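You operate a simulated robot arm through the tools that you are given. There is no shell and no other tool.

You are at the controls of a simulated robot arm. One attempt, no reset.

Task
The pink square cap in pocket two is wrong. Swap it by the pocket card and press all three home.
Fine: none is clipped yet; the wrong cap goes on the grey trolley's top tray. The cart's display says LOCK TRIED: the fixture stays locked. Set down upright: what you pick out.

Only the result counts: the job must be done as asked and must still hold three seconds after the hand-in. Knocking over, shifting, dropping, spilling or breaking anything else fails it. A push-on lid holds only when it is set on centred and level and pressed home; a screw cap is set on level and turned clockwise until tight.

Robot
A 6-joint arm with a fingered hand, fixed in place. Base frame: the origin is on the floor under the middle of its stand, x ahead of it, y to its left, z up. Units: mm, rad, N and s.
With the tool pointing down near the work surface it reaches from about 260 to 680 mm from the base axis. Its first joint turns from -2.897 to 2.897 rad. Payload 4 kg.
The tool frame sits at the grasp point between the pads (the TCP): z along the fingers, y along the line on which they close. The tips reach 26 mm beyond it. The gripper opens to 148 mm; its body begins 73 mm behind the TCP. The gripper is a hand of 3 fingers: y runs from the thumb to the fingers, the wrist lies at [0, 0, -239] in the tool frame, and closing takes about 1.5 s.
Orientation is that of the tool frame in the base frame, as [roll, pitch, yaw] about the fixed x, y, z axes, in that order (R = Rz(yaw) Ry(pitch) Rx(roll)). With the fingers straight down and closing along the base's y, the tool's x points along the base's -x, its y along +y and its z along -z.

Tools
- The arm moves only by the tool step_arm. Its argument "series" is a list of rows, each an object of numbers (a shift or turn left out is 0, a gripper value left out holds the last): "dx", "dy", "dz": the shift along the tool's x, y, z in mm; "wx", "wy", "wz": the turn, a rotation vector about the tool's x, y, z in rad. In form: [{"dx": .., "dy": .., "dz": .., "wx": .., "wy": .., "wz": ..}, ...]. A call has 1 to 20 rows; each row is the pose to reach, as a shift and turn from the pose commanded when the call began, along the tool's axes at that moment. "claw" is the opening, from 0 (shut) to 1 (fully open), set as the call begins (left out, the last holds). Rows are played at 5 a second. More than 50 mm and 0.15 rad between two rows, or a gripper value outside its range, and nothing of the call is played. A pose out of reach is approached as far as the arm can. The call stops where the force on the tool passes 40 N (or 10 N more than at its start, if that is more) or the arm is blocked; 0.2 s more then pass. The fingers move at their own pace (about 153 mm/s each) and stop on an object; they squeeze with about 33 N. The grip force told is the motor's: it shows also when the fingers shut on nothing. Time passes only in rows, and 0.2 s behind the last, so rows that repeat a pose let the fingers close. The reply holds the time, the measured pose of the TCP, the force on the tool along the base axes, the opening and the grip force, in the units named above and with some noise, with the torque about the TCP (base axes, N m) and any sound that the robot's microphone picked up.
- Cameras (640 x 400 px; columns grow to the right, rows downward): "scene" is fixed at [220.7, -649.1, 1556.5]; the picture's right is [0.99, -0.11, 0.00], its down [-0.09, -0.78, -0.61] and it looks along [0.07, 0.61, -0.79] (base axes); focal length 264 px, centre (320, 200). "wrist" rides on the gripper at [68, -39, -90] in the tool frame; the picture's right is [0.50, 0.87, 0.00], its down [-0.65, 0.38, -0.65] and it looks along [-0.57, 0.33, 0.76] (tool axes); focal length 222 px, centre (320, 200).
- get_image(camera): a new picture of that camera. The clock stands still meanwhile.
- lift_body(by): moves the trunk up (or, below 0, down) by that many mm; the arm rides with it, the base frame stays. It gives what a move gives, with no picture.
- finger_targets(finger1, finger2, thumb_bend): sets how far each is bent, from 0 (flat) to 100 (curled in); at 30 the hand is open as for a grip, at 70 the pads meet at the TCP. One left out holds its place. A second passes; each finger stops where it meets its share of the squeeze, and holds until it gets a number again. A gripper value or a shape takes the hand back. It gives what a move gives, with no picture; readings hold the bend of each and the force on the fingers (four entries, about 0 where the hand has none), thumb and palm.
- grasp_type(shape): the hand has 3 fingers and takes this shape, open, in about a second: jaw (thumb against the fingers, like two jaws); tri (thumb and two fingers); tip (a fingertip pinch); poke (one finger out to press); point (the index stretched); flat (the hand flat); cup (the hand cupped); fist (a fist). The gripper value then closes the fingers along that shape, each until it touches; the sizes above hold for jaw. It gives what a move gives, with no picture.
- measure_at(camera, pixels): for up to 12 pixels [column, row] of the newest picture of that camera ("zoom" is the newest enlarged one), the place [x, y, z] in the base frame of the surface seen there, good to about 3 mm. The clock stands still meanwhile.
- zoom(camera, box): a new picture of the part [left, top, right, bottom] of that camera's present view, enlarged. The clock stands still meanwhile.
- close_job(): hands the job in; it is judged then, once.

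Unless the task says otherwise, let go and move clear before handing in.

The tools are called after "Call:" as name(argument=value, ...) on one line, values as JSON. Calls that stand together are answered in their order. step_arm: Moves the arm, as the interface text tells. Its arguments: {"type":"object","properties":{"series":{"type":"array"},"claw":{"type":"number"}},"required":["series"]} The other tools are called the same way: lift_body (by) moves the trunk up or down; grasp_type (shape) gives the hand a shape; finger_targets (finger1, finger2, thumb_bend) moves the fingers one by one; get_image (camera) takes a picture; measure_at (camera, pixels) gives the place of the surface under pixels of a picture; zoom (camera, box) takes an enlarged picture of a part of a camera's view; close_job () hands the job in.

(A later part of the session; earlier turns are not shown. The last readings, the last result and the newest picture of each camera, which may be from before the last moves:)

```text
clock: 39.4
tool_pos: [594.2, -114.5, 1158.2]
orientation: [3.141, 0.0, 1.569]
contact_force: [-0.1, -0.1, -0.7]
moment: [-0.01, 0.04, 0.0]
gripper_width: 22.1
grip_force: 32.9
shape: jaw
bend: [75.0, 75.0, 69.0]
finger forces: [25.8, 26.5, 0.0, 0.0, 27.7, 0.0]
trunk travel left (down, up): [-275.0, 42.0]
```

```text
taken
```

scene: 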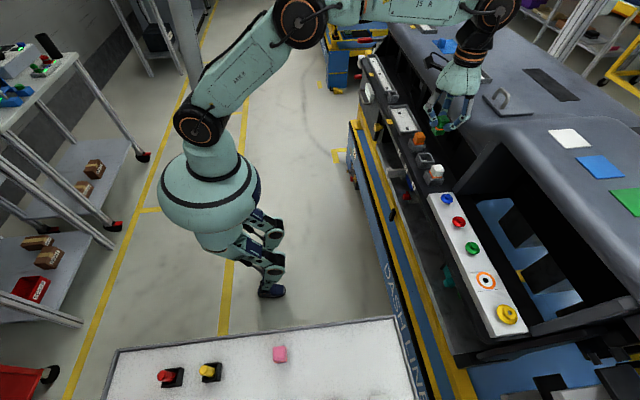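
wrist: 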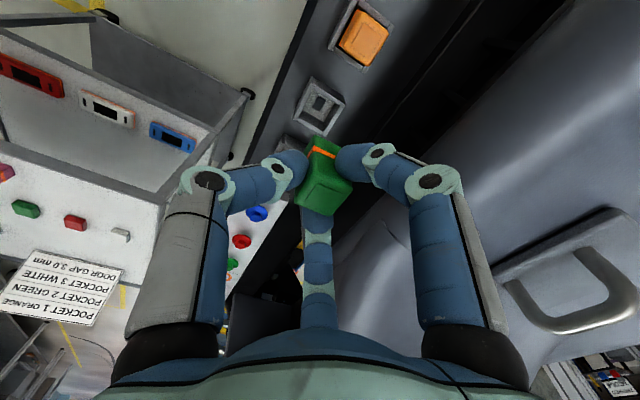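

Green is held over pocket 2, whose empty socket shows at wrist (320, 107). I'll zoom and measure both the socket walls and the held cap from this view.

Call:
zoom(camera="wrist", box=[270, 70, 370, 220])

Call:
zoom(camera="wrist", box=[285, 65, 355, 145])

```text
2.67 times, centred on (320, 145) of wrist
```

zoom: 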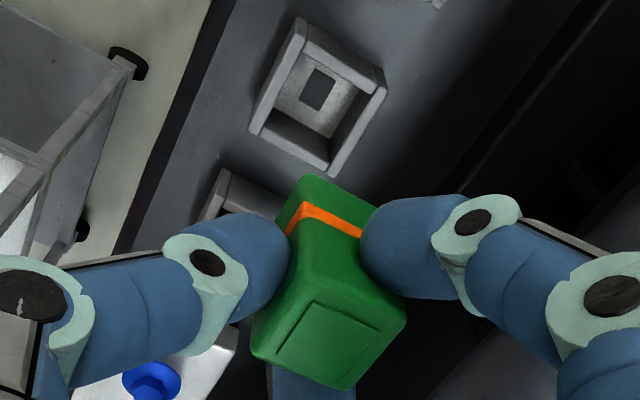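

```text
5.00 times, centred on (320, 105) of wrist
```

zoom: 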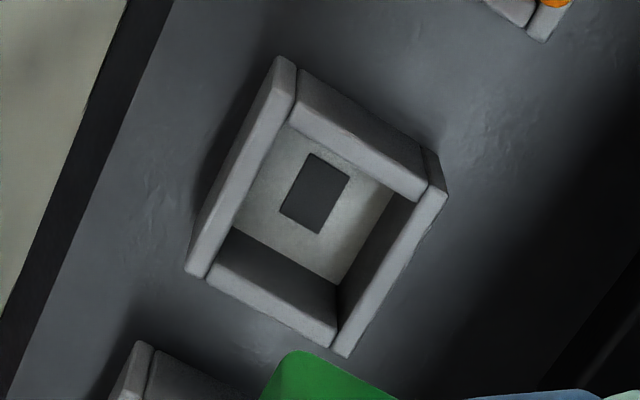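

The socket walls are clean in this zoom. I'll measure wall tops on all four sides, twice.

Call:
measure_at(camera="zoom", pixels=[[275, 90], [245, 160], [210, 245], [425, 205], [390, 265], [355, 325], [320, 108], [365, 143], [405, 172], [240, 288], [275, 305], [315, 325]])

Call:
measure_at(camera="zoom", pixels=[[265, 110], [235, 185], [220, 220], [410, 230], [375, 290], [400, 250], [335, 122], [350, 133], [385, 158], [225, 280], [290, 313], [300, 320]])

Call:
zoom(camera="wrist", box=[280, 130, 360, 220])

```text
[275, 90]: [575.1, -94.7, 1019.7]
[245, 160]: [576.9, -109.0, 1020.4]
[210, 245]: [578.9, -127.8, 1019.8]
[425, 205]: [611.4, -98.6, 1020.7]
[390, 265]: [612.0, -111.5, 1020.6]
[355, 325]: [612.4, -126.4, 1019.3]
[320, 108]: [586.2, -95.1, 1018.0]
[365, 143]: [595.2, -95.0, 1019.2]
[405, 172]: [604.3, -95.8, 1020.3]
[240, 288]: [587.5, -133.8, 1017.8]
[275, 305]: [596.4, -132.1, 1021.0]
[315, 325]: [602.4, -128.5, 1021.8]
```

```text
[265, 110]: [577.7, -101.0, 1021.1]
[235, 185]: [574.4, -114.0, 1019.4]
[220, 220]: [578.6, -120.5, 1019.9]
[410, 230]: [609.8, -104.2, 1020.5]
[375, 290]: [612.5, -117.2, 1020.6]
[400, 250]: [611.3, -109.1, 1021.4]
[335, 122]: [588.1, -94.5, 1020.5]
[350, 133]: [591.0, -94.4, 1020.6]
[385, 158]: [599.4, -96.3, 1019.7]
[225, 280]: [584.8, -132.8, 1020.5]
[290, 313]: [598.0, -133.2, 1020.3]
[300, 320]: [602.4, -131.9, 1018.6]
```

```text
4.44 times, centred on (320, 175) of wrist
```

zoom: 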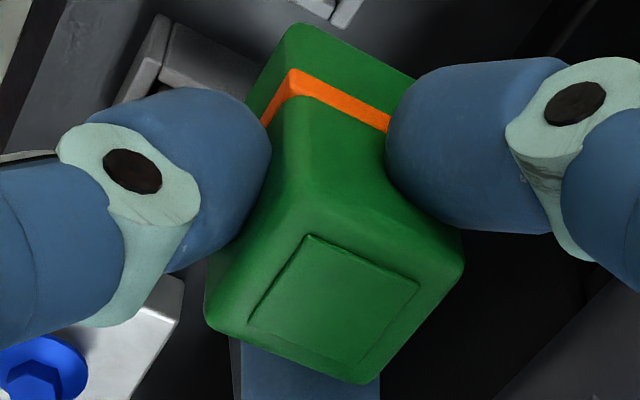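

The socket centre agrees again at about (594.4, -114.9). Now I'll measure the held cap's top recess in this zoom.

Call:
measure_at(camera="zoom", pixels=[[310, 238], [415, 285], [360, 362], [253, 318], [335, 300], [325, 290], [345, 310], [325, 310], [345, 290], [300, 280], [370, 310], [335, 330]])

Call:
measure_at(camera="zoom", pixels=[[312, 242], [410, 285], [358, 358], [257, 317], [335, 300], [325, 290], [345, 310], [325, 310], [345, 290], [300, 280], [370, 310], [335, 330]])

Call:
step_arm(series=[{"dx": 0}])

Call:
step_arm(series=[{"dx": 0}])

Call:
zoom(camera="scene", box=[415, 90, 475, 170])

```text
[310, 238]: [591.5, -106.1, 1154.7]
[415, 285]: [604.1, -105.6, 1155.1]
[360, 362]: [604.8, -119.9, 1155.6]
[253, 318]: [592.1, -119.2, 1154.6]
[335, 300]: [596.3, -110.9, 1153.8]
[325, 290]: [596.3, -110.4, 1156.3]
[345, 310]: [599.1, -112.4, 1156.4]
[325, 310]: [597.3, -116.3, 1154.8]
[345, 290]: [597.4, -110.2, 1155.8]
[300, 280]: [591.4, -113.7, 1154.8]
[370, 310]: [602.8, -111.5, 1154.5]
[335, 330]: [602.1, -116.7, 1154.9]
```

```text
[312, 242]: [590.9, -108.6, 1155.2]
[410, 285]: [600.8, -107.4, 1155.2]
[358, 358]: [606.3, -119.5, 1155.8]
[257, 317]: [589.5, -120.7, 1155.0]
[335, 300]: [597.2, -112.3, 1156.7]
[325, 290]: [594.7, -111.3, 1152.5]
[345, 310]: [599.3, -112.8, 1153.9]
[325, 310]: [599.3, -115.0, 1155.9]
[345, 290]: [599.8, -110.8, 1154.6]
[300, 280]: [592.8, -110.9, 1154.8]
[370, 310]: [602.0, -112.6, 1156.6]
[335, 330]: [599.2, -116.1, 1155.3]
```

```text
clock: 39.8
tool_pos: [595.3, -112.9, 1157.7]
orientation: [3.141, -0.002, 1.569]
contact_force: [0.3, 1.1, -0.2]
moment: [-0.01, -0.03, 0.01]
gripper_width: 22.2
grip_force: 32.8
shape: jaw
bend: [75.0, 75.0, 69.0]
finger forces: [25.7, 26.5, 0.0, 0.0, 27.6, 0.1]
trunk travel left (down, up): [-275.0, 42.0]
```

```text
clock: 40.2
tool_pos: [596.0, -114.0, 1156.8]
orientation: [3.141, 0.0, 1.567]
contact_force: [-0.5, 0.3, -0.4]
moment: [-0.03, -0.02, 0.01]
gripper_width: 22.0
grip_force: 33.1
shape: jaw
bend: [75.0, 75.0, 69.0]
finger forces: [25.8, 26.4, 0.0, 0.1, 27.8, 0.0]
trunk travel left (down, up): [-275.0, 42.0]
```

```text
5.00 times, centred on (445, 130) of scene
```

zoom: 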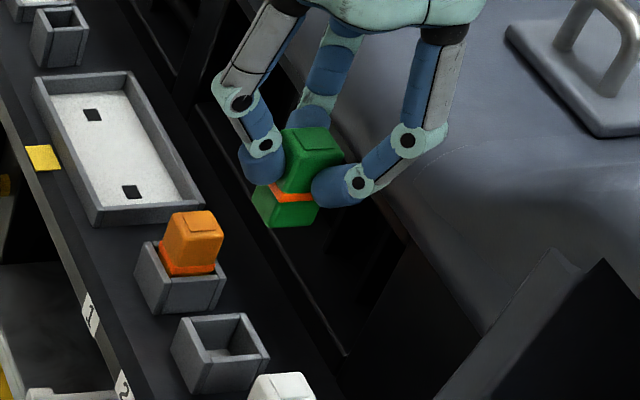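

The held cap's top centre measures (597.5, -113.4) with TCP at about (595.1, -113.5), so the cap rides +2.3 mm in x. I'll shift −3 in x and −1.5 in y and descend to about 10 mm above the rim, then re-check.

Call:
step_arm(series=[{"dx": -1.5, "dy": -3}, {"dx": -1.5, "dy": -3, "dz": 30}, {"dx": -1.5, "dy": -3, "dz": 60}, {"dx": -1.5, "dy": -3, "dz": 77}, {"dx": -1.5, "dy": -3, "dz": 77}])

Call:
step_arm(series=[{"dx": 0}])

Call:
step_arm(series=[{"dx": 0}])

Call:
step_arm(series=[{"dx": 0}])

Call:
zoom(camera="wrist", box=[260, 100, 380, 220])

Call:
zoom(camera="scene", box=[410, 125, 450, 175])

```text
clock: 41.4
tool_pos: [593.6, -114.1, 1077.7]
orientation: [-3.141, 0.0, 1.568]
contact_force: [0.9, 0.4, -0.2]
moment: [-0.05, 0.0, 0.01]
gripper_width: 22.3
grip_force: 32.9
shape: jaw
bend: [75.0, 75.0, 69.0]
finger forces: [25.9, 26.5, 0.1, 0.0, 27.5, 0.0]
trunk travel left (down, up): [-275.0, 42.0]
```

```text
clock: 41.8
tool_pos: [593.7, -115.4, 1078.0]
orientation: [3.141, -0.001, 1.57]
contact_force: [-1.0, 0.2, 0.2]
moment: [0.02, 0.05, -0.01]
gripper_width: 22.2
grip_force: 33.2
shape: jaw
bend: [75.0, 75.0, 69.0]
finger forces: [25.8, 26.5, 0.1, 0.0, 27.6, 0.0]
trunk travel left (down, up): [-275.0, 42.0]
```

```text
clock: 42.2
tool_pos: [593.0, -114.2, 1078.0]
orientation: [3.139, -0.001, 1.567]
contact_force: [0.1, 0.2, 0.0]
moment: [-0.04, 0.02, 0.0]
gripper_width: 22.1
grip_force: 33.0
shape: jaw
bend: [75.0, 75.0, 69.0]
finger forces: [25.9, 26.5, 0.0, 0.1, 27.6, 0.1]
trunk travel left (down, up): [-275.0, 42.0]
```

```text
clock: 42.6
tool_pos: [593.7, -115.1, 1078.4]
orientation: [-3.14, 0.0, 1.569]
contact_force: [0.2, -0.4, -0.5]
moment: [0.0, -0.02, -0.01]
gripper_width: 22.1
grip_force: 33.1
shape: jaw
bend: [75.0, 75.0, 69.0]
finger forces: [25.7, 26.6, 0.0, 0.1, 27.6, 0.0]
trunk travel left (down, up): [-275.0, 42.0]
```

```text
3.33 times, centred on (320, 160) of wrist
```

zoom: 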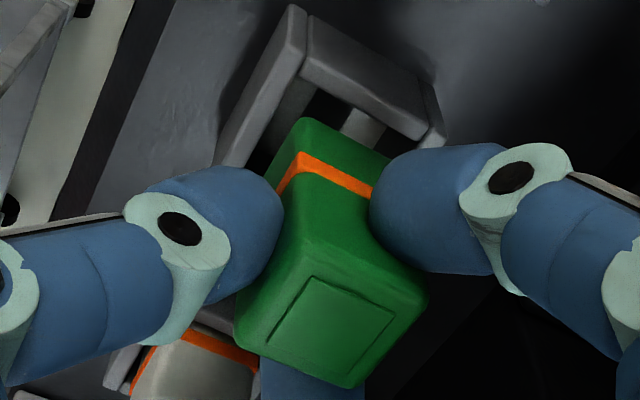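

```text
8.00 times, centred on (430, 150) of scene
```

zoom: 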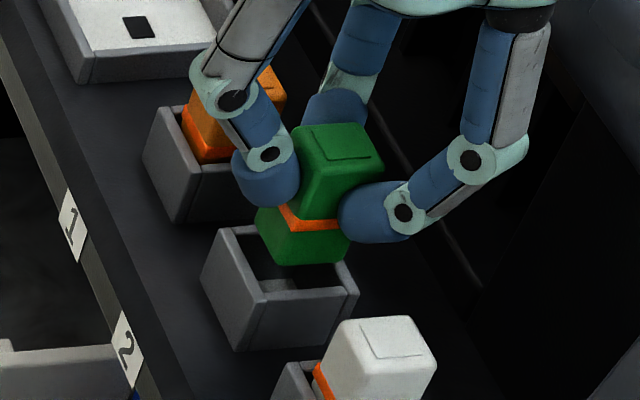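

The pose averages (593.5, -114.7, 1078.0) with the cap just above the socket. I'll measure the cap's faces top and bottom in this view to check tilt and centring before inserting.

Call:
measure_at(camera="zoom", pixels=[[312, 210], [330, 212], [320, 202], [285, 245], [310, 252], [335, 250], [320, 240], [342, 145], [330, 140], [355, 150], [265, 230], [280, 240]])

Call:
measure_at(camera="wrist", pixels=[[316, 184], [342, 194], [329, 214], [303, 204], [325, 200], [322, 197], [328, 203], [311, 137], [330, 143], [335, 150], [318, 165], [322, 172]])

```text
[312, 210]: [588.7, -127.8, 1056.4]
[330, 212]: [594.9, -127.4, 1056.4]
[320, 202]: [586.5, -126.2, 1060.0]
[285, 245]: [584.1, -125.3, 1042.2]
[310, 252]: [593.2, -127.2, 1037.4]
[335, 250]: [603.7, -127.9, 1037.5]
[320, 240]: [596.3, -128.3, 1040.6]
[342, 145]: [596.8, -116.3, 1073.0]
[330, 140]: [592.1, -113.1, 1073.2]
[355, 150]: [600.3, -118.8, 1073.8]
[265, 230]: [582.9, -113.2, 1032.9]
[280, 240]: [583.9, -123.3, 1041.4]
```

```text
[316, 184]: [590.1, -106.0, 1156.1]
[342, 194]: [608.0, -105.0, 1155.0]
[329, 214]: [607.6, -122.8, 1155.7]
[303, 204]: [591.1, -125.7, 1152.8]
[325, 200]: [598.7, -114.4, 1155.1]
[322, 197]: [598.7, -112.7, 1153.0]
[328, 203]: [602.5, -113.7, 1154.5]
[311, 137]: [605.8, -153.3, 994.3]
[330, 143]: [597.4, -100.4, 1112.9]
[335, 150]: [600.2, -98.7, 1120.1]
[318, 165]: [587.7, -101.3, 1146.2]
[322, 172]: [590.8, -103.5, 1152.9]
```

The −y face reads y≈−127.5 at both heights (no tilt), giving centre y≈−115; the −x face reads x≈583, giving centre x≈595.6. I'll take a new wrist zoom to confirm the top centre.

Call:
zoom(camera="wrist", box=[280, 130, 360, 220])

Call:
measure_at(camera="zoom", pixels=[[312, 242], [410, 285], [358, 358], [257, 317], [335, 300], [325, 290], [345, 310], [325, 310], [345, 290], [310, 238], [415, 285], [360, 362]])

Call:
measure_at(camera="zoom", pixels=[[253, 318], [312, 242], [410, 285], [358, 358], [257, 317], [335, 300], [310, 238], [415, 285], [360, 362], [253, 318], [340, 300], [330, 300]])

```text
4.44 times, centred on (320, 175) of wrist
```

zoom: 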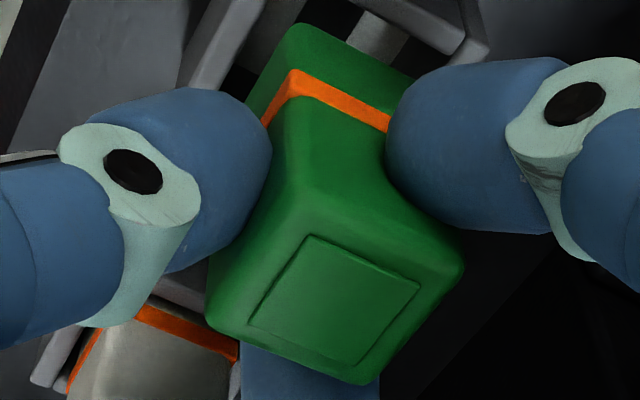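

```text
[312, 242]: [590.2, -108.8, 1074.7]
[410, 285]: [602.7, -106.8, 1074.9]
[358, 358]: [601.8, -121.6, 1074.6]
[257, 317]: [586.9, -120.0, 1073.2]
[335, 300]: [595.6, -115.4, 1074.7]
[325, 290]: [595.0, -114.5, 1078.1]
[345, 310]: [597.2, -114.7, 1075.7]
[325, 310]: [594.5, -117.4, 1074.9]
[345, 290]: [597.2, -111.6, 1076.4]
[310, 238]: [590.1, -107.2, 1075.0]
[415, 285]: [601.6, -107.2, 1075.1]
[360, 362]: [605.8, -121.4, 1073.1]
```

```text
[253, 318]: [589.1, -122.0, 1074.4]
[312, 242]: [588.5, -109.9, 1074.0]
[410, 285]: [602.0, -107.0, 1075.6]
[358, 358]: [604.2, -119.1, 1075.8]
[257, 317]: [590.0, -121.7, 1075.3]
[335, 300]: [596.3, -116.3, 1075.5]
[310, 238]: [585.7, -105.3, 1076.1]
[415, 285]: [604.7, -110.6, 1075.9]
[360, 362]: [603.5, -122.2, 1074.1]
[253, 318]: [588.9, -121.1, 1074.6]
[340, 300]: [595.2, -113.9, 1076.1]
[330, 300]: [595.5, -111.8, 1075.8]
```

The cap top centre averages (596.0, -114.5), so I'll shift −1.4 in x and −0.4 in y and lower by 13 mm into the socket mouth while watching the force.

Call:
step_arm(series=[{"dx": -0.4, "dy": -1.4}, {"dx": -0.4, "dy": -1.4, "dz": 3}, {"dx": -0.4, "dy": -1.4, "dz": 6}, {"dx": -0.4, "dy": -1.4, "dz": 9}, {"dx": -0.4, "dy": -1.4, "dz": 11}, {"dx": -0.4, "dy": -1.4, "dz": 13}])

Call:
zoom(camera="wrist", box=[260, 100, 380, 220])

Call:
zoom(camera="scene", box=[410, 125, 450, 175])

```text
clock: 44.0
tool_pos: [592.2, -116.9, 1066.2]
orientation: [-3.141, 0.001, 1.568]
contact_force: [-0.2, 0.0, -0.3]
moment: [-0.02, 0.0, 0.0]
gripper_width: 22.4
grip_force: 33.4
shape: jaw
bend: [75.0, 75.0, 69.0]
finger forces: [25.8, 26.5, 0.0, 0.0, 27.6, 0.0]
trunk travel left (down, up): [-275.0, 42.0]
```

```text
3.33 times, centred on (320, 160) of wrist
```

zoom: 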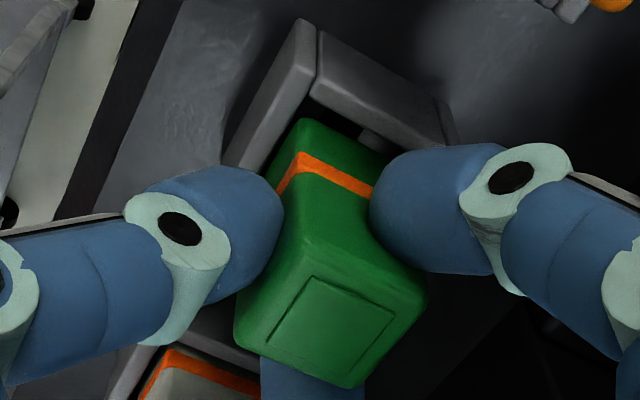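

```text
8.00 times, centred on (430, 150) of scene
```

zoom: 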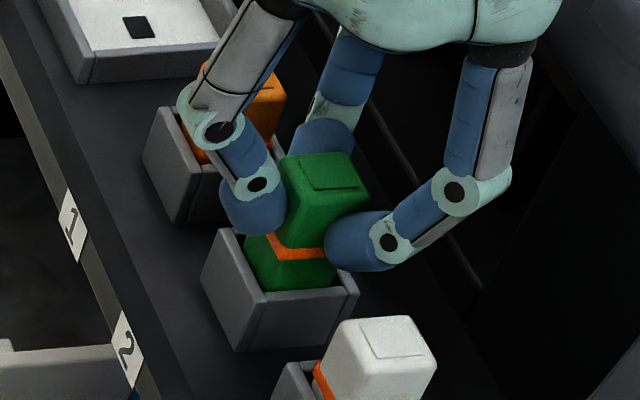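

The cap has entered the socket mouth with no contact force. I'll re-read the pose and measure the gaps between cap and walls.

Call:
step_arm(series=[{"dx": 0}])

Call:
step_arm(series=[{"dx": 0}])

Call:
zoom(camera="scene", box=[418, 140, 442, 170])

Call:
measure_at(camera="zoom", pixels=[[290, 265], [320, 265], [270, 240], [340, 250], [240, 225], [250, 235], [300, 200], [330, 200], [300, 260], [330, 262], [310, 210], [310, 262]])

Call:
zoom(camera="wrist", box=[300, 110, 360, 170])

```text
clock: 44.4
tool_pos: [591.8, -115.6, 1065.6]
orientation: [3.141, 0.0, 1.568]
contact_force: [0.7, -0.6, -0.9]
moment: [0.02, 0.01, -0.01]
gripper_width: 22.4
grip_force: 33.2
shape: jaw
bend: [75.0, 75.0, 69.0]
finger forces: [25.7, 26.5, 0.1, 0.0, 27.6, 0.0]
trunk travel left (down, up): [-275.0, 42.0]
```

```text
clock: 44.8
tool_pos: [592.9, -116.8, 1066.0]
orientation: [3.141, -0.001, 1.569]
contact_force: [0.6, 0.1, -1.2]
moment: [-0.03, -0.05, 0.0]
gripper_width: 22.2
grip_force: 32.7
shape: jaw
bend: [75.0, 75.0, 69.0]
finger forces: [25.8, 26.5, 0.0, 0.0, 27.5, 0.0]
trunk travel left (down, up): [-275.0, 42.0]
```

```text
13.33 times, centred on (430, 155) of scene
```

zoom: 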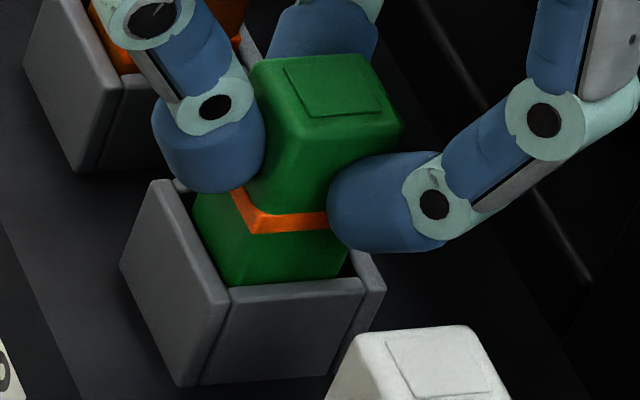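

```text
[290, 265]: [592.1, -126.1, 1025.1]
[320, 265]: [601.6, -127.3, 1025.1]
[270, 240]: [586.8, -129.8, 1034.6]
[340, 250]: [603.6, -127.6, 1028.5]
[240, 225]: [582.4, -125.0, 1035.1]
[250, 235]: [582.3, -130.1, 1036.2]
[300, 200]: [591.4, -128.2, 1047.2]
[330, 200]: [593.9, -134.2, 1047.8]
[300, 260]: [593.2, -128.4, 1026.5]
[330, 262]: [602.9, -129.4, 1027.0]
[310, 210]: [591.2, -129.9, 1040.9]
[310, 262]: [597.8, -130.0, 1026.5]
```

```text
6.67 times, centred on (330, 140) of wrist
```

zoom: 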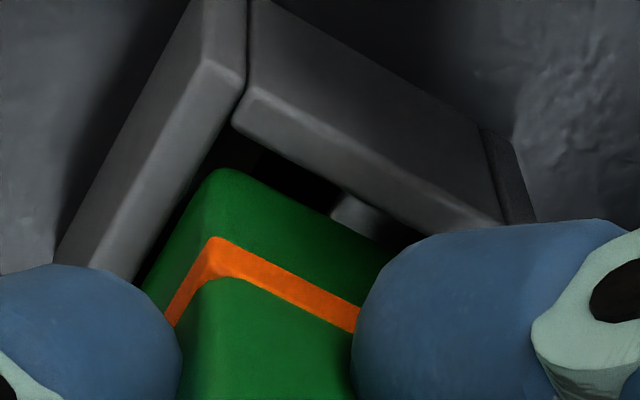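

The cap's −y face reads about −128.2 (want about −127.4) and the −x face 582.4 (centre ≈594.9). I'll shift +0.9 mm in y and lower 6 mm more.

Call:
step_arm(series=[{"dx": 0.9}, {"dx": 0.9, "dz": 2}, {"dx": 0.9, "dz": 4}, {"dx": 0.9, "dz": 6}, {"dx": 0.9, "dz": 6}])

Call:
step_arm(series=[{"dx": 0}])

Call:
zoom(camera="scene", box=[418, 140, 442, 170])

Call:
zoom(camera="wrist", box=[300, 110, 360, 170])

```text
clock: 46.0
tool_pos: [592.7, -116.3, 1060.3]
orientation: [3.141, -0.001, 1.569]
contact_force: [0.0, 0.4, -0.2]
moment: [-0.01, -0.01, 0.01]
gripper_width: 22.2
grip_force: 33.1
shape: jaw
bend: [75.0, 75.0, 69.0]
finger forces: [25.8, 26.5, 0.0, 0.0, 27.6, 0.1]
trunk travel left (down, up): [-275.0, 42.0]
```

```text
clock: 46.4
tool_pos: [591.7, -115.9, 1059.2]
orientation: [-3.141, 0.0, 1.569]
contact_force: [0.2, -0.4, 0.4]
moment: [0.0, -0.01, -0.04]
gripper_width: 22.1
grip_force: 33.1
shape: jaw
bend: [75.0, 75.0, 69.0]
finger forces: [25.8, 26.4, 0.1, 0.1, 27.7, 0.1]
trunk travel left (down, up): [-275.0, 42.0]
```

```text
13.33 times, centred on (430, 155) of scene
```

zoom: 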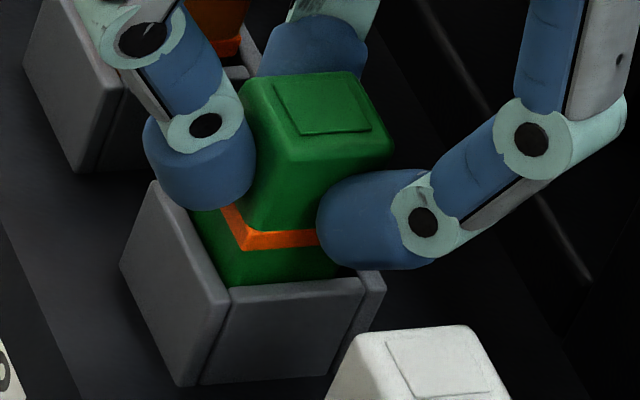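

```text
6.67 times, centred on (330, 140) of wrist
```

zoom: 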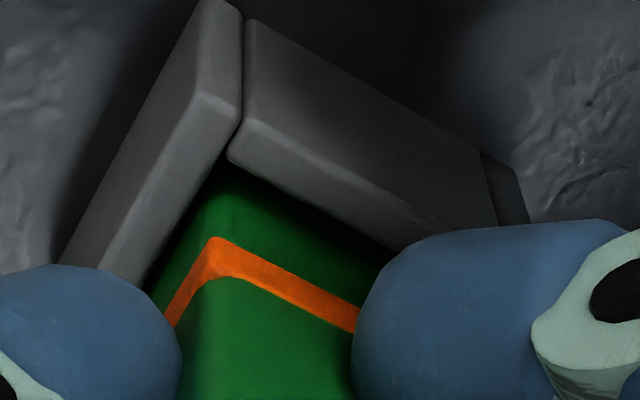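

Projecting the green recess centre down 7 mm lands at scene (429.5, 150.0), matching where pink sat (429.4, 150.0). I'll lower on in small steps, watching the force.

Call:
step_arm(series=[{"dz": 1.5}, {"dz": 3}, {"dz": 4.5}])

Call:
step_arm(series=[{"dz": 1}, {"dz": 2}])

Call:
zoom(camera="scene", box=[418, 140, 442, 170])

```text
clock: 47.2
tool_pos: [591.8, -115.2, 1054.9]
orientation: [3.14, 0.001, 1.57]
contact_force: [-0.2, 0.0, -0.7]
moment: [0.02, 0.0, -0.01]
gripper_width: 22.2
grip_force: 33.3
shape: jaw
bend: [75.0, 75.0, 69.0]
finger forces: [25.8, 26.4, 0.1, 0.0, 27.5, 0.0]
trunk travel left (down, up): [-275.0, 42.0]
```

```text
clock: 47.8
tool_pos: [592.0, -114.8, 1054.2]
orientation: [-3.141, -0.001, 1.569]
contact_force: [-0.3, -0.2, 0.4]
moment: [0.0, -0.03, 0.0]
gripper_width: 22.0
grip_force: 33.0
shape: jaw
bend: [75.0, 75.0, 69.0]
finger forces: [25.8, 26.5, 0.0, 0.0, 27.7, 0.0]
trunk travel left (down, up): [-275.0, 42.0]
```

```text
13.33 times, centred on (430, 155) of scene
```

zoom: 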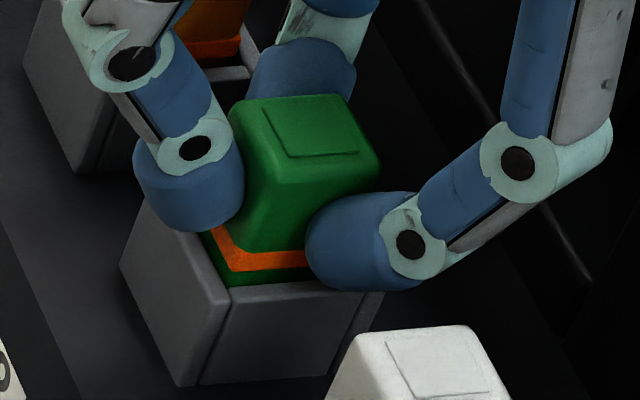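

The green recess centre is now at scene (429.4, 149.8), about 1 mm above pink's old height. I'll creep down in 1 mm steps until the seal rests.

Call:
step_arm(series=[{"dz": 0.5}, {"dz": 1}])

Call:
step_arm(series=[{"dz": 0.5}, {"dz": 1}])

Call:
zoom(camera="scene", box=[418, 140, 442, 170])

```text
clock: 48.4
tool_pos: [591.2, -115.3, 1053.1]
orientation: [-3.14, 0.0, 1.569]
contact_force: [0.7, -0.3, -0.5]
moment: [-0.01, 0.02, -0.02]
gripper_width: 22.3
grip_force: 32.9
shape: jaw
bend: [75.0, 75.0, 69.0]
finger forces: [25.8, 26.5, 0.0, 0.0, 27.6, 0.0]
trunk travel left (down, up): [-275.0, 42.0]
```

```text
clock: 49.0
tool_pos: [592.2, -115.4, 1051.6]
orientation: [3.139, -0.001, 1.569]
contact_force: [-0.2, -0.6, 1.3]
moment: [0.01, -0.06, 0.0]
gripper_width: 22.2
grip_force: 33.5
shape: jaw
bend: [75.0, 75.0, 69.0]
finger forces: [26.1, 26.5, 0.0, 0.1, 28.2, 0.0]
trunk travel left (down, up): [-275.0, 42.0]
```

```text
13.33 times, centred on (430, 155) of scene
```

zoom: 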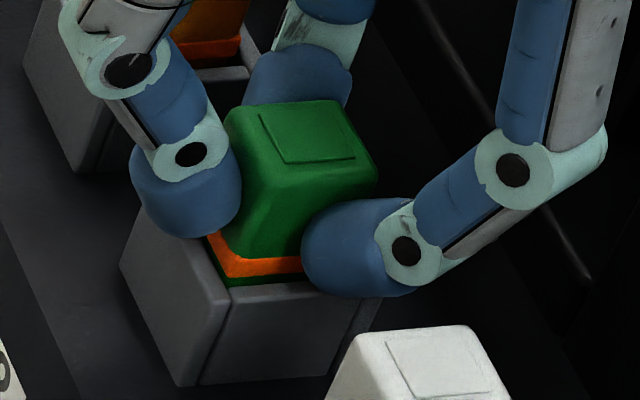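

A slight force of 1.3 N appears and the recess (429.1, 150.3) matches the old pink height, so the cap is at its resting depth. One more half-millimetre to confirm.

Call:
step_arm(series=[{"dz": 0.3}, {"dz": 0.6}])

Call:
step_arm(series=[{"dz": 0}])

Call:
zoom(camera="wrist", box=[260, 100, 380, 220])

```text
clock: 49.6
tool_pos: [591.6, -115.2, 1050.5]
orientation: [3.141, 0.001, 1.569]
contact_force: [-1.0, -1.1, 5.9]
moment: [-0.01, 0.0, -0.03]
gripper_width: 22.1
grip_force: 33.0
shape: jaw
bend: [75.0, 75.0, 69.0]
finger forces: [26.4, 27.5, 0.1, 0.1, 28.9, 0.1]
trunk travel left (down, up): [-275.0, 42.0]
```

```text
clock: 50.0
tool_pos: [590.5, -115.0, 1051.8]
orientation: [3.141, 0.001, 1.569]
contact_force: [-0.3, -0.6, 7.3]
moment: [-0.04, -0.02, 0.01]
gripper_width: 22.5
grip_force: 33.1
shape: jaw
bend: [75.0, 75.0, 69.0]
finger forces: [26.5, 27.7, 0.0, 0.0, 29.1, 0.1]
trunk travel left (down, up): [-275.0, 42.0]
```

```text
3.33 times, centred on (320, 160) of wrist
```

zoom: 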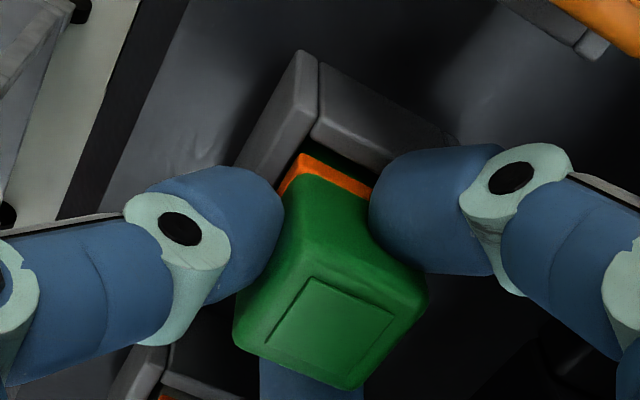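

With 7 N upward and almost no moment, the cap rests evenly. I'll open the fingers and look.

Call:
step_arm(series=[{"dz": 0}, {"dz": 0}, {"dz": 0}, {"dz": 0}], claw=0.4)

Call:
zoom(camera="wrist", box=[240, 90, 400, 230])

Call:
zoom(camera="scene", box=[410, 125, 450, 190])

```text
clock: 51.0
tool_pos: [591.5, -115.4, 1051.6]
orientation: [3.14, -0.001, 1.571]
contact_force: [0.4, 0.1, 0.4]
moment: [0.01, 0.04, -0.01]
gripper_width: 58.8
grip_force: 0.1
shape: jaw
bend: [77.0, 77.0, 70.0]
finger forces: [0.1, 0.0, 0.0, 0.1, 0.0, 0.1]
trunk travel left (down, up): [-275.0, 42.0]
```

```text
2.86 times, centred on (320, 160) of wrist
```

zoom: 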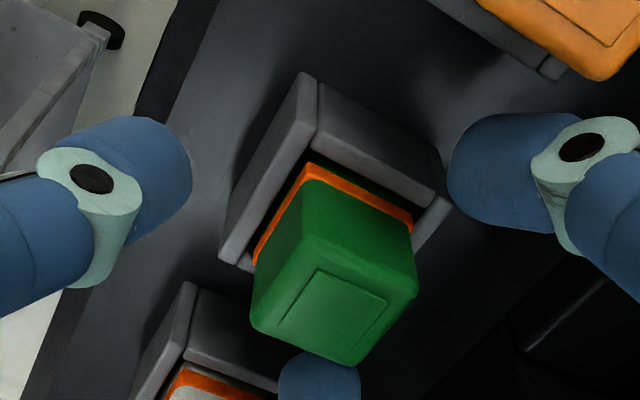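

```text
6.15 times, centred on (430, 158) of scene
```

zoom: 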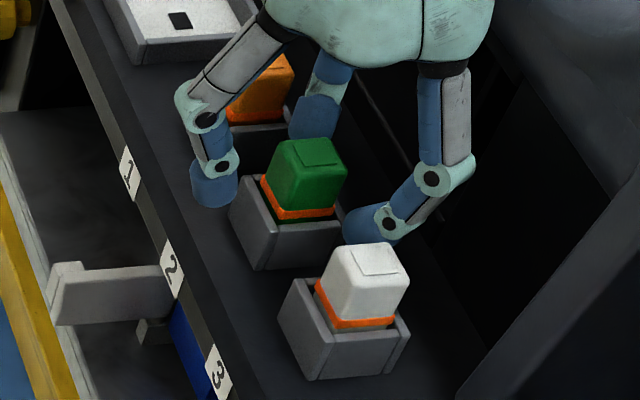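

Green sits level in pocket 2. I'll rise straight up 100 mm and then look at the poke shape for pressing.

Call:
step_arm(series=[{"dz": -10}, {"dz": -35}, {"dz": -70}, {"dz": -100}, {"dz": -100}])

Call:
grasp_type(shape="poke")

Call:
get_image(camera="wrist")

Call:
zoom(camera="scene", box=[400, 60, 490, 190])

```text
clock: 52.2
tool_pos: [592.8, -117.8, 1150.9]
orientation: [-3.14, 0.002, 1.568]
contact_force: [-0.7, -1.3, -0.1]
moment: [-0.03, -0.03, 0.0]
gripper_width: 58.7
grip_force: 0.1
shape: jaw
bend: [77.0, 77.0, 70.0]
finger forces: [0.1, 0.1, 0.0, 0.1, 0.1, 0.0]
trunk travel left (down, up): [-275.0, 42.0]
```

```text
clock: 53.1
tool_pos: [592.3, -117.4, 1152.2]
orientation: [3.141, 0.0, 1.569]
contact_force: [0.0, -0.3, -0.3]
moment: [0.03, 0.02, 0.03]
gripper_width: 0.2
grip_force: 0.0
shape: poke
bend: [100.0, 100.0, 40.0]
finger forces: [0.0, 0.0, 0.1, 0.0, 0.1, 0.0]
trunk travel left (down, up): [-275.0, 42.0]
```

```text
taken
```

wrist: 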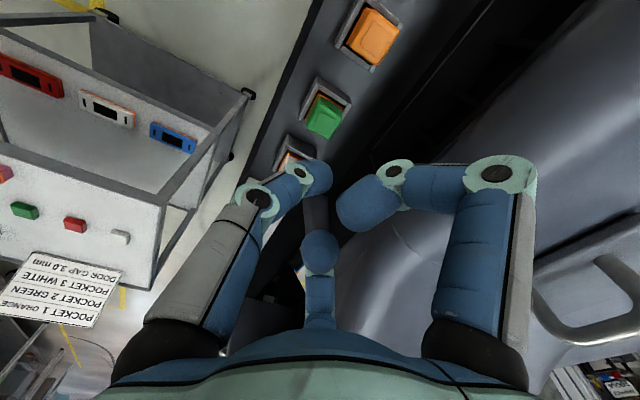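

```text
3.08 times, centred on (445, 125) of scene
```

zoom: 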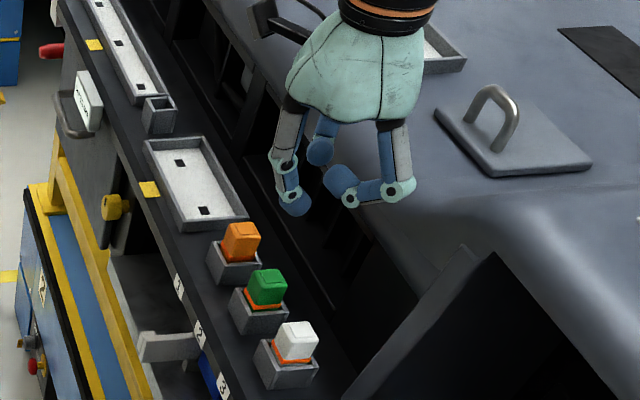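

In poke the thumb reaches out and the two fingers curl in. I'll measure the thumb tip and curled fingers.

Call:
measure_at(camera="wrist", pixels=[[318, 170], [322, 180], [310, 175], [328, 178], [318, 190], [350, 205], [365, 205], [345, 220], [320, 250], [320, 235], [255, 200], [290, 185]])

Call:
zoom(camera="wrist", box=[260, 130, 400, 270])

Call:
get_image(camera="scene")

Call:
zoom(camera="scene", box=[420, 90, 470, 140])

```text
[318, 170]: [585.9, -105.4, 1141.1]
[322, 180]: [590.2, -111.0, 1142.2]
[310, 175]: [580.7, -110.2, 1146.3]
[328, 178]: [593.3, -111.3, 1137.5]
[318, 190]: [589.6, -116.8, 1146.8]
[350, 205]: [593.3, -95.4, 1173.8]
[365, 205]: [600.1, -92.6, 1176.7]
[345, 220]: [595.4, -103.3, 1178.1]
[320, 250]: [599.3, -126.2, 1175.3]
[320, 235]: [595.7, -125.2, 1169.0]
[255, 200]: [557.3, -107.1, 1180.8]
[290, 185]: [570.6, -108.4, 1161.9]
```

```text
2.86 times, centred on (330, 200) of wrist
```

zoom: 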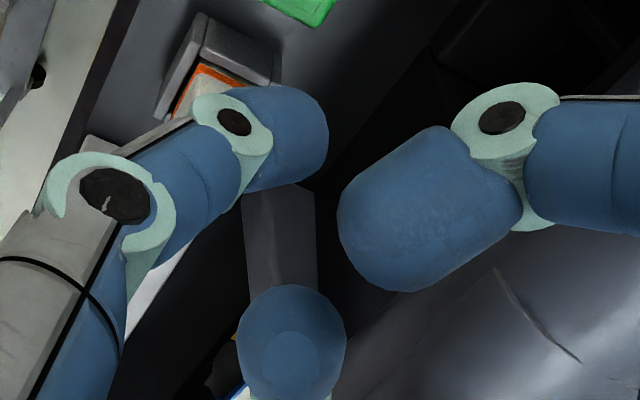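

```text
taken
```

scene: 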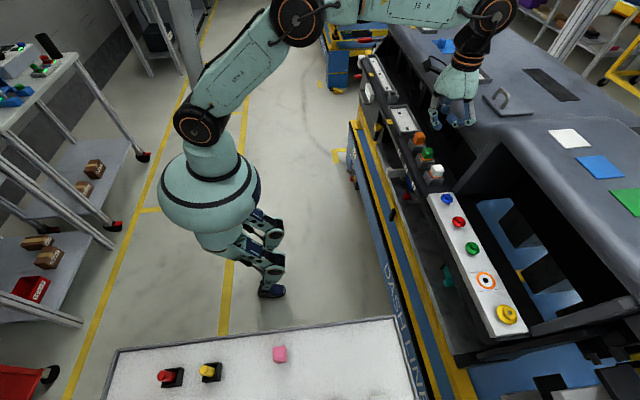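

```text
8.00 times, centred on (445, 115) of scene
```

zoom: 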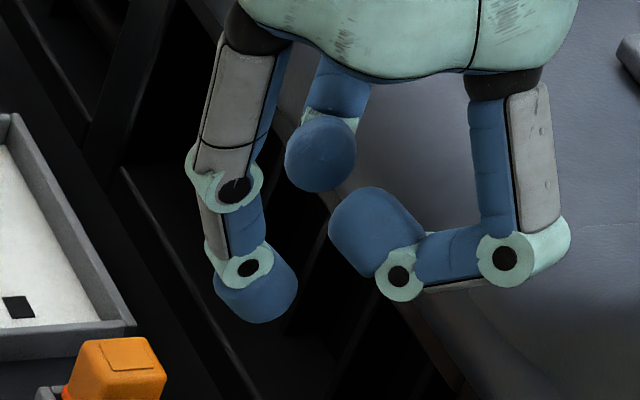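

The thumb tip's lowest point is about TCP + (−5, 0, −26), and the curled fingers are 35 mm higher. I'll put the tip over the green cap (TCP about (600, -115)) and lower to about 10 mm above its top, then look.

Call:
step_arm(series=[{"dx": 2.5, "dy": 7.5}, {"dx": 2.5, "dy": 7.5, "dz": 30}, {"dx": 2.5, "dy": 7.5, "dz": 62}, {"dx": 2.5, "dy": 7.5, "dz": 62}])

Call:
step_arm(series=[{"dx": 0}])

Call:
step_arm(series=[{"dx": 0}])

Call:
zoom(camera="wrist", box=[260, 110, 400, 250])

Call:
zoom(camera="scene", box=[410, 115, 460, 175])

```text
clock: 54.1
tool_pos: [599.0, -113.4, 1088.5]
orientation: [3.141, -0.001, 1.57]
contact_force: [0.9, 1.2, 1.2]
moment: [0.0, 0.02, 0.0]
gripper_width: 0.1
grip_force: 0.1
shape: poke
bend: [100.0, 100.0, 40.0]
finger forces: [0.0, 0.1, 0.0, 0.0, 0.0, 0.0]
trunk travel left (down, up): [-275.0, 42.0]
```

```text
clock: 54.5
tool_pos: [601.4, -113.3, 1090.6]
orientation: [3.14, -0.001, 1.569]
contact_force: [-0.6, 0.8, 0.5]
moment: [-0.02, 0.01, 0.01]
gripper_width: 0.0
grip_force: 0.1
shape: poke
bend: [100.0, 100.0, 40.0]
finger forces: [0.0, 0.1, 0.1, 0.0, 0.1, 0.0]
trunk travel left (down, up): [-275.0, 42.0]
```

```text
clock: 54.9
tool_pos: [599.7, -113.3, 1089.6]
orientation: [3.14, 0.001, 1.568]
contact_force: [-0.2, 0.4, -0.4]
moment: [-0.05, 0.0, 0.03]
gripper_width: 0.1
grip_force: 0.0
shape: poke
bend: [100.0, 100.0, 40.0]
finger forces: [0.0, 0.0, 0.1, 0.0, 0.0, 0.0]
trunk travel left (down, up): [-275.0, 42.0]
```

```text
2.86 times, centred on (330, 180) of wrist
```

zoom: 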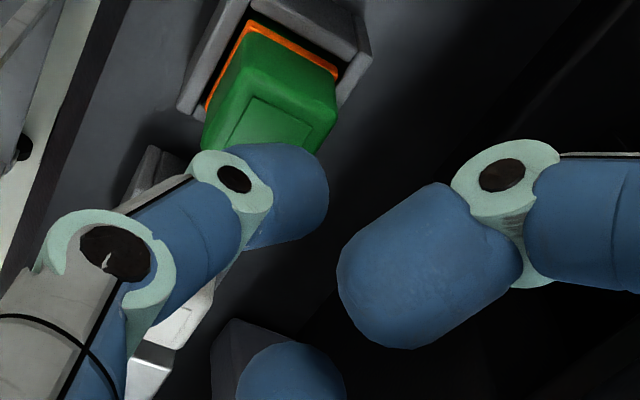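

```text
6.67 times, centred on (435, 145) of scene
```

zoom: 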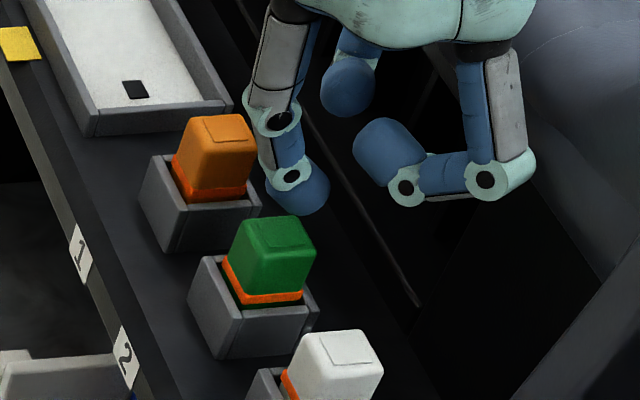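

The scene zoom suggests the thumb tip's bottom (305, 213) lies almost under the TCP, so about 5 mm too far in +x from the recess centre (282, 233). I'll measure the tip points to confirm.

Call:
measure_at(camera="zoom", pixels=[[300, 205], [290, 198], [315, 195], [305, 210], [322, 190], [280, 205], [282, 233], [270, 240], [295, 230], [285, 240], [310, 205], [320, 200]])

Call:
get_image(camera="wrist")

Call:
measure_at(camera="wrist", pixels=[[300, 178], [310, 175], [318, 172], [325, 178], [327, 185], [322, 192], [310, 193], [305, 185], [318, 182], [328, 175], [300, 172], [315, 195]])

```text
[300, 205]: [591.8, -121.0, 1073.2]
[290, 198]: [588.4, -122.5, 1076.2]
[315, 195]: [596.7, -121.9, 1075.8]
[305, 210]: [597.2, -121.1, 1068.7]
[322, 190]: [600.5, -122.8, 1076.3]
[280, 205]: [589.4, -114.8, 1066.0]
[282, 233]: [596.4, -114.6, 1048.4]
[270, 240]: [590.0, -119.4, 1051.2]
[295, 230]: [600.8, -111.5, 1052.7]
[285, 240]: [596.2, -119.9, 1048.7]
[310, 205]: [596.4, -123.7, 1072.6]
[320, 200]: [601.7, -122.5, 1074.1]
```

```text
taken
```

wrist: 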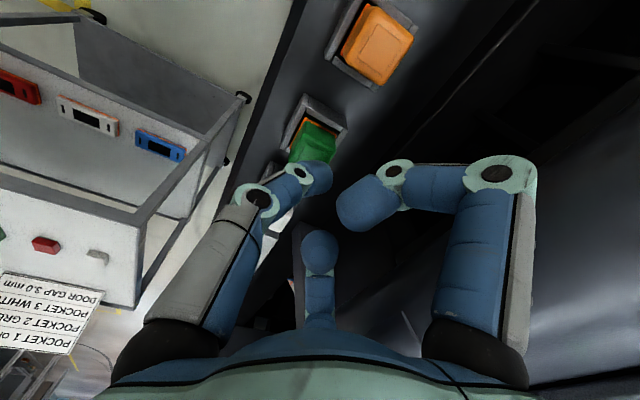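

```text
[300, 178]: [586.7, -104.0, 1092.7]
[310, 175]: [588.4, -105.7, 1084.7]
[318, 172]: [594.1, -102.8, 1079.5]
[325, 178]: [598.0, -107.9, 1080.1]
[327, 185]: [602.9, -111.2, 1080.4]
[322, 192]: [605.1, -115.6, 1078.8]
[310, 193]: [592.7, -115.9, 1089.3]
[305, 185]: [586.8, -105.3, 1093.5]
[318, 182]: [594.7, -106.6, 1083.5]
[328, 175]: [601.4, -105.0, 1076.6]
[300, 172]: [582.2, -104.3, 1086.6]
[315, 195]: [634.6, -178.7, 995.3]
```

The tip's lower part centres near (597, -113) versus the cap's (595.6, -115). I'll shift −2 in x and −1.8 in y, then creep down to touch.

Call:
step_arm(series=[{"dx": -1.8, "dy": -2}, {"dx": -1.8, "dy": -2, "dz": 5}, {"dx": -1.8, "dy": -2, "dz": 9}, {"dx": -1.8, "dy": -2, "dz": 11}, {"dx": -1.8, "dy": -2, "dz": 12}, {"dx": -1.8, "dy": -2, "dz": 13}])

Call:
zoom(camera="scene", box=[410, 125, 460, 185])

Call:
zoom(camera="wrist", box=[260, 110, 400, 250])

```text
clock: 56.3
tool_pos: [596.9, -113.9, 1076.3]
orientation: [3.14, 0.0, 1.568]
contact_force: [0.3, -0.2, 1.0]
moment: [-0.03, -0.01, 0.0]
gripper_width: 0.0
grip_force: 0.0
shape: poke
bend: [100.0, 100.0, 40.0]
finger forces: [0.0, 0.1, 0.1, 0.1, 0.8, 0.1]
trunk travel left (down, up): [-275.0, 42.0]
```

```text
6.67 times, centred on (435, 155) of scene
```

zoom: 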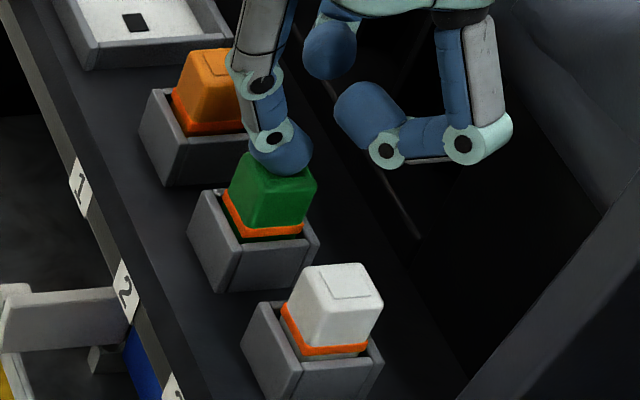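

```text
2.86 times, centred on (330, 180) of wrist
```

zoom: 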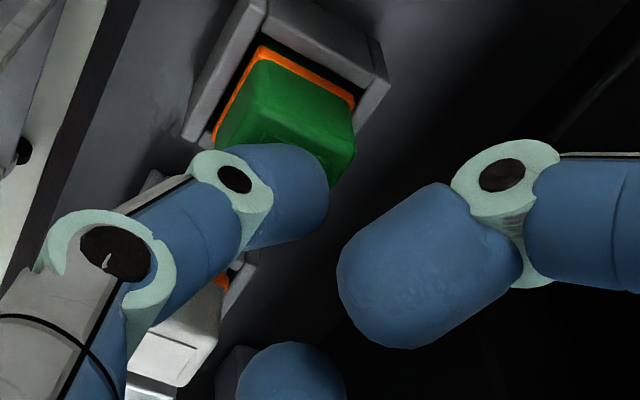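

The thumb tip just touches the green cap's top (thumb force 0.8 N), close to its middle. I'll press straight down in 1 mm rows, to be stopped by the force limit.

Call:
step_arm(series=[{"dz": 1}, {"dz": 2}, {"dz": 3}, {"dz": 4}])

Call:
zoom(camera="scene", box=[410, 125, 460, 185])

```text
clock: 57.3
tool_pos: [596.5, -114.4, 1073.2]
orientation: [3.14, -0.001, 1.57]
contact_force: [0.8, 0.1, 5.1]
moment: [-0.03, -0.01, -0.03]
gripper_width: 0.3
grip_force: 0.2
shape: poke
bend: [100.0, 100.0, 40.0]
finger forces: [0.0, 0.0, 0.0, 0.0, 5.3, 0.0]
trunk travel left (down, up): [-275.0, 42.0]
```

```text
6.67 times, centred on (435, 155) of scene
```

zoom: 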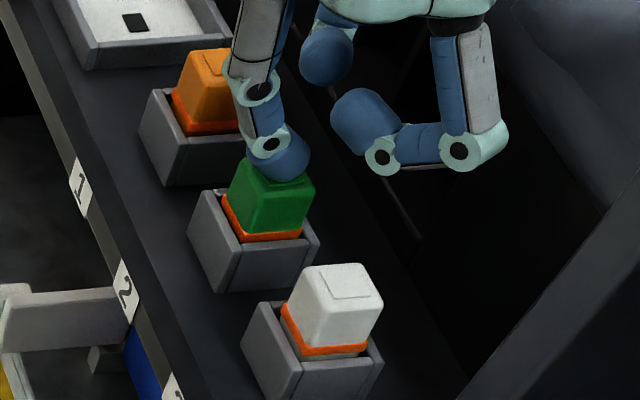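

With 5 N the cap has sunk a little and remains level. I'll press on in 1 mm rows.

Call:
step_arm(series=[{"dz": 1}, {"dz": 2}, {"dz": 3}, {"dz": 4}])

Call:
zoom(camera="scene", box=[410, 125, 460, 185])

Call:
zoom(camera="wrist", box=[260, 110, 400, 250])

```text
clock: 58.3
tool_pos: [596.2, -115.1, 1069.3]
orientation: [3.139, 0.0, 1.569]
contact_force: [-1.6, 1.0, 11.7]
moment: [0.03, 0.04, -0.01]
gripper_width: 0.2
grip_force: 0.1
shape: poke
bend: [100.0, 100.0, 40.0]
finger forces: [0.1, 0.0, 0.0, 0.1, 12.2, 0.1]
trunk travel left (down, up): [-275.0, 42.0]
```

```text
6.67 times, centred on (435, 155) of scene
```

zoom: 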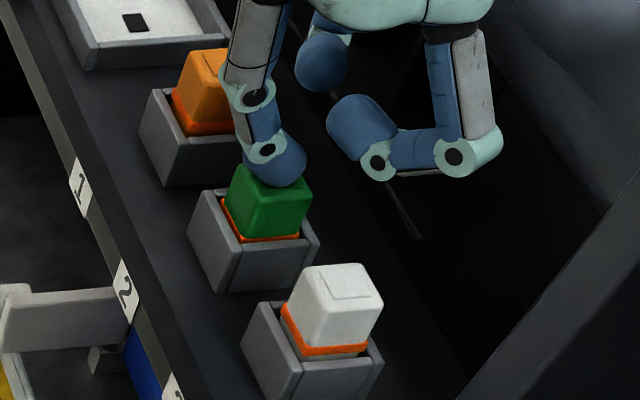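

```text
2.86 times, centred on (330, 180) of wrist
```

zoom: 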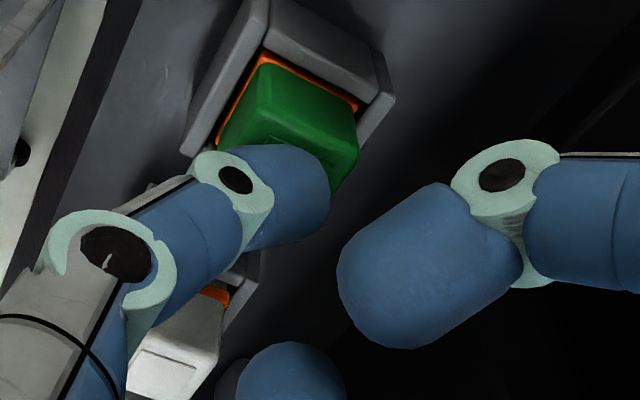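

The cap keeps sinking evenly at 12 N, its seal now at the rim. I'll continue pressing.

Call:
step_arm(series=[{"dz": 0.8}, {"dz": 1.6}, {"dz": 2.4}, {"dz": 3.2}, {"dz": 4}])

Call:
zoom(camera="scene", box=[410, 125, 460, 185])

Call:
zoom(camera="wrist", box=[260, 110, 400, 250])

```text
clock: 59.5
tool_pos: [593.6, -114.0, 1067.4]
orientation: [3.135, 0.0, 1.567]
contact_force: [-7.9, 2.4, 33.1]
moment: [0.06, 0.05, 0.02]
gripper_width: 0.2
grip_force: 0.1
shape: poke
bend: [100.0, 100.0, 91.0]
finger forces: [0.0, 0.0, 0.0, 0.0, 32.8, 0.0]
trunk travel left (down, up): [-275.0, 42.0]
```

```text
6.67 times, centred on (435, 155) of scene
```

zoom: 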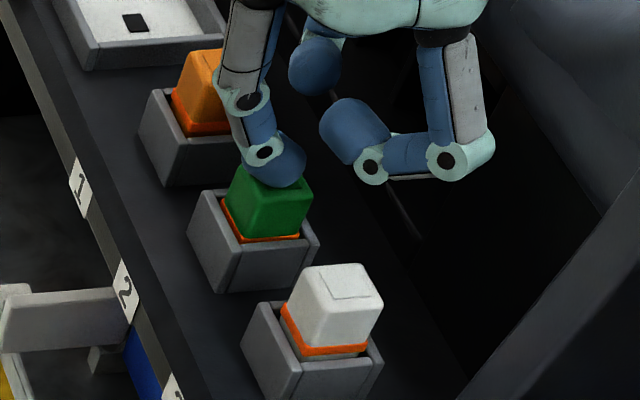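

```text
2.86 times, centred on (330, 180) of wrist
```

zoom: 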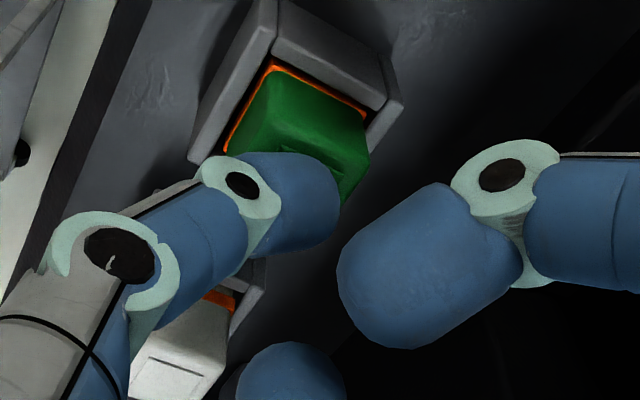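

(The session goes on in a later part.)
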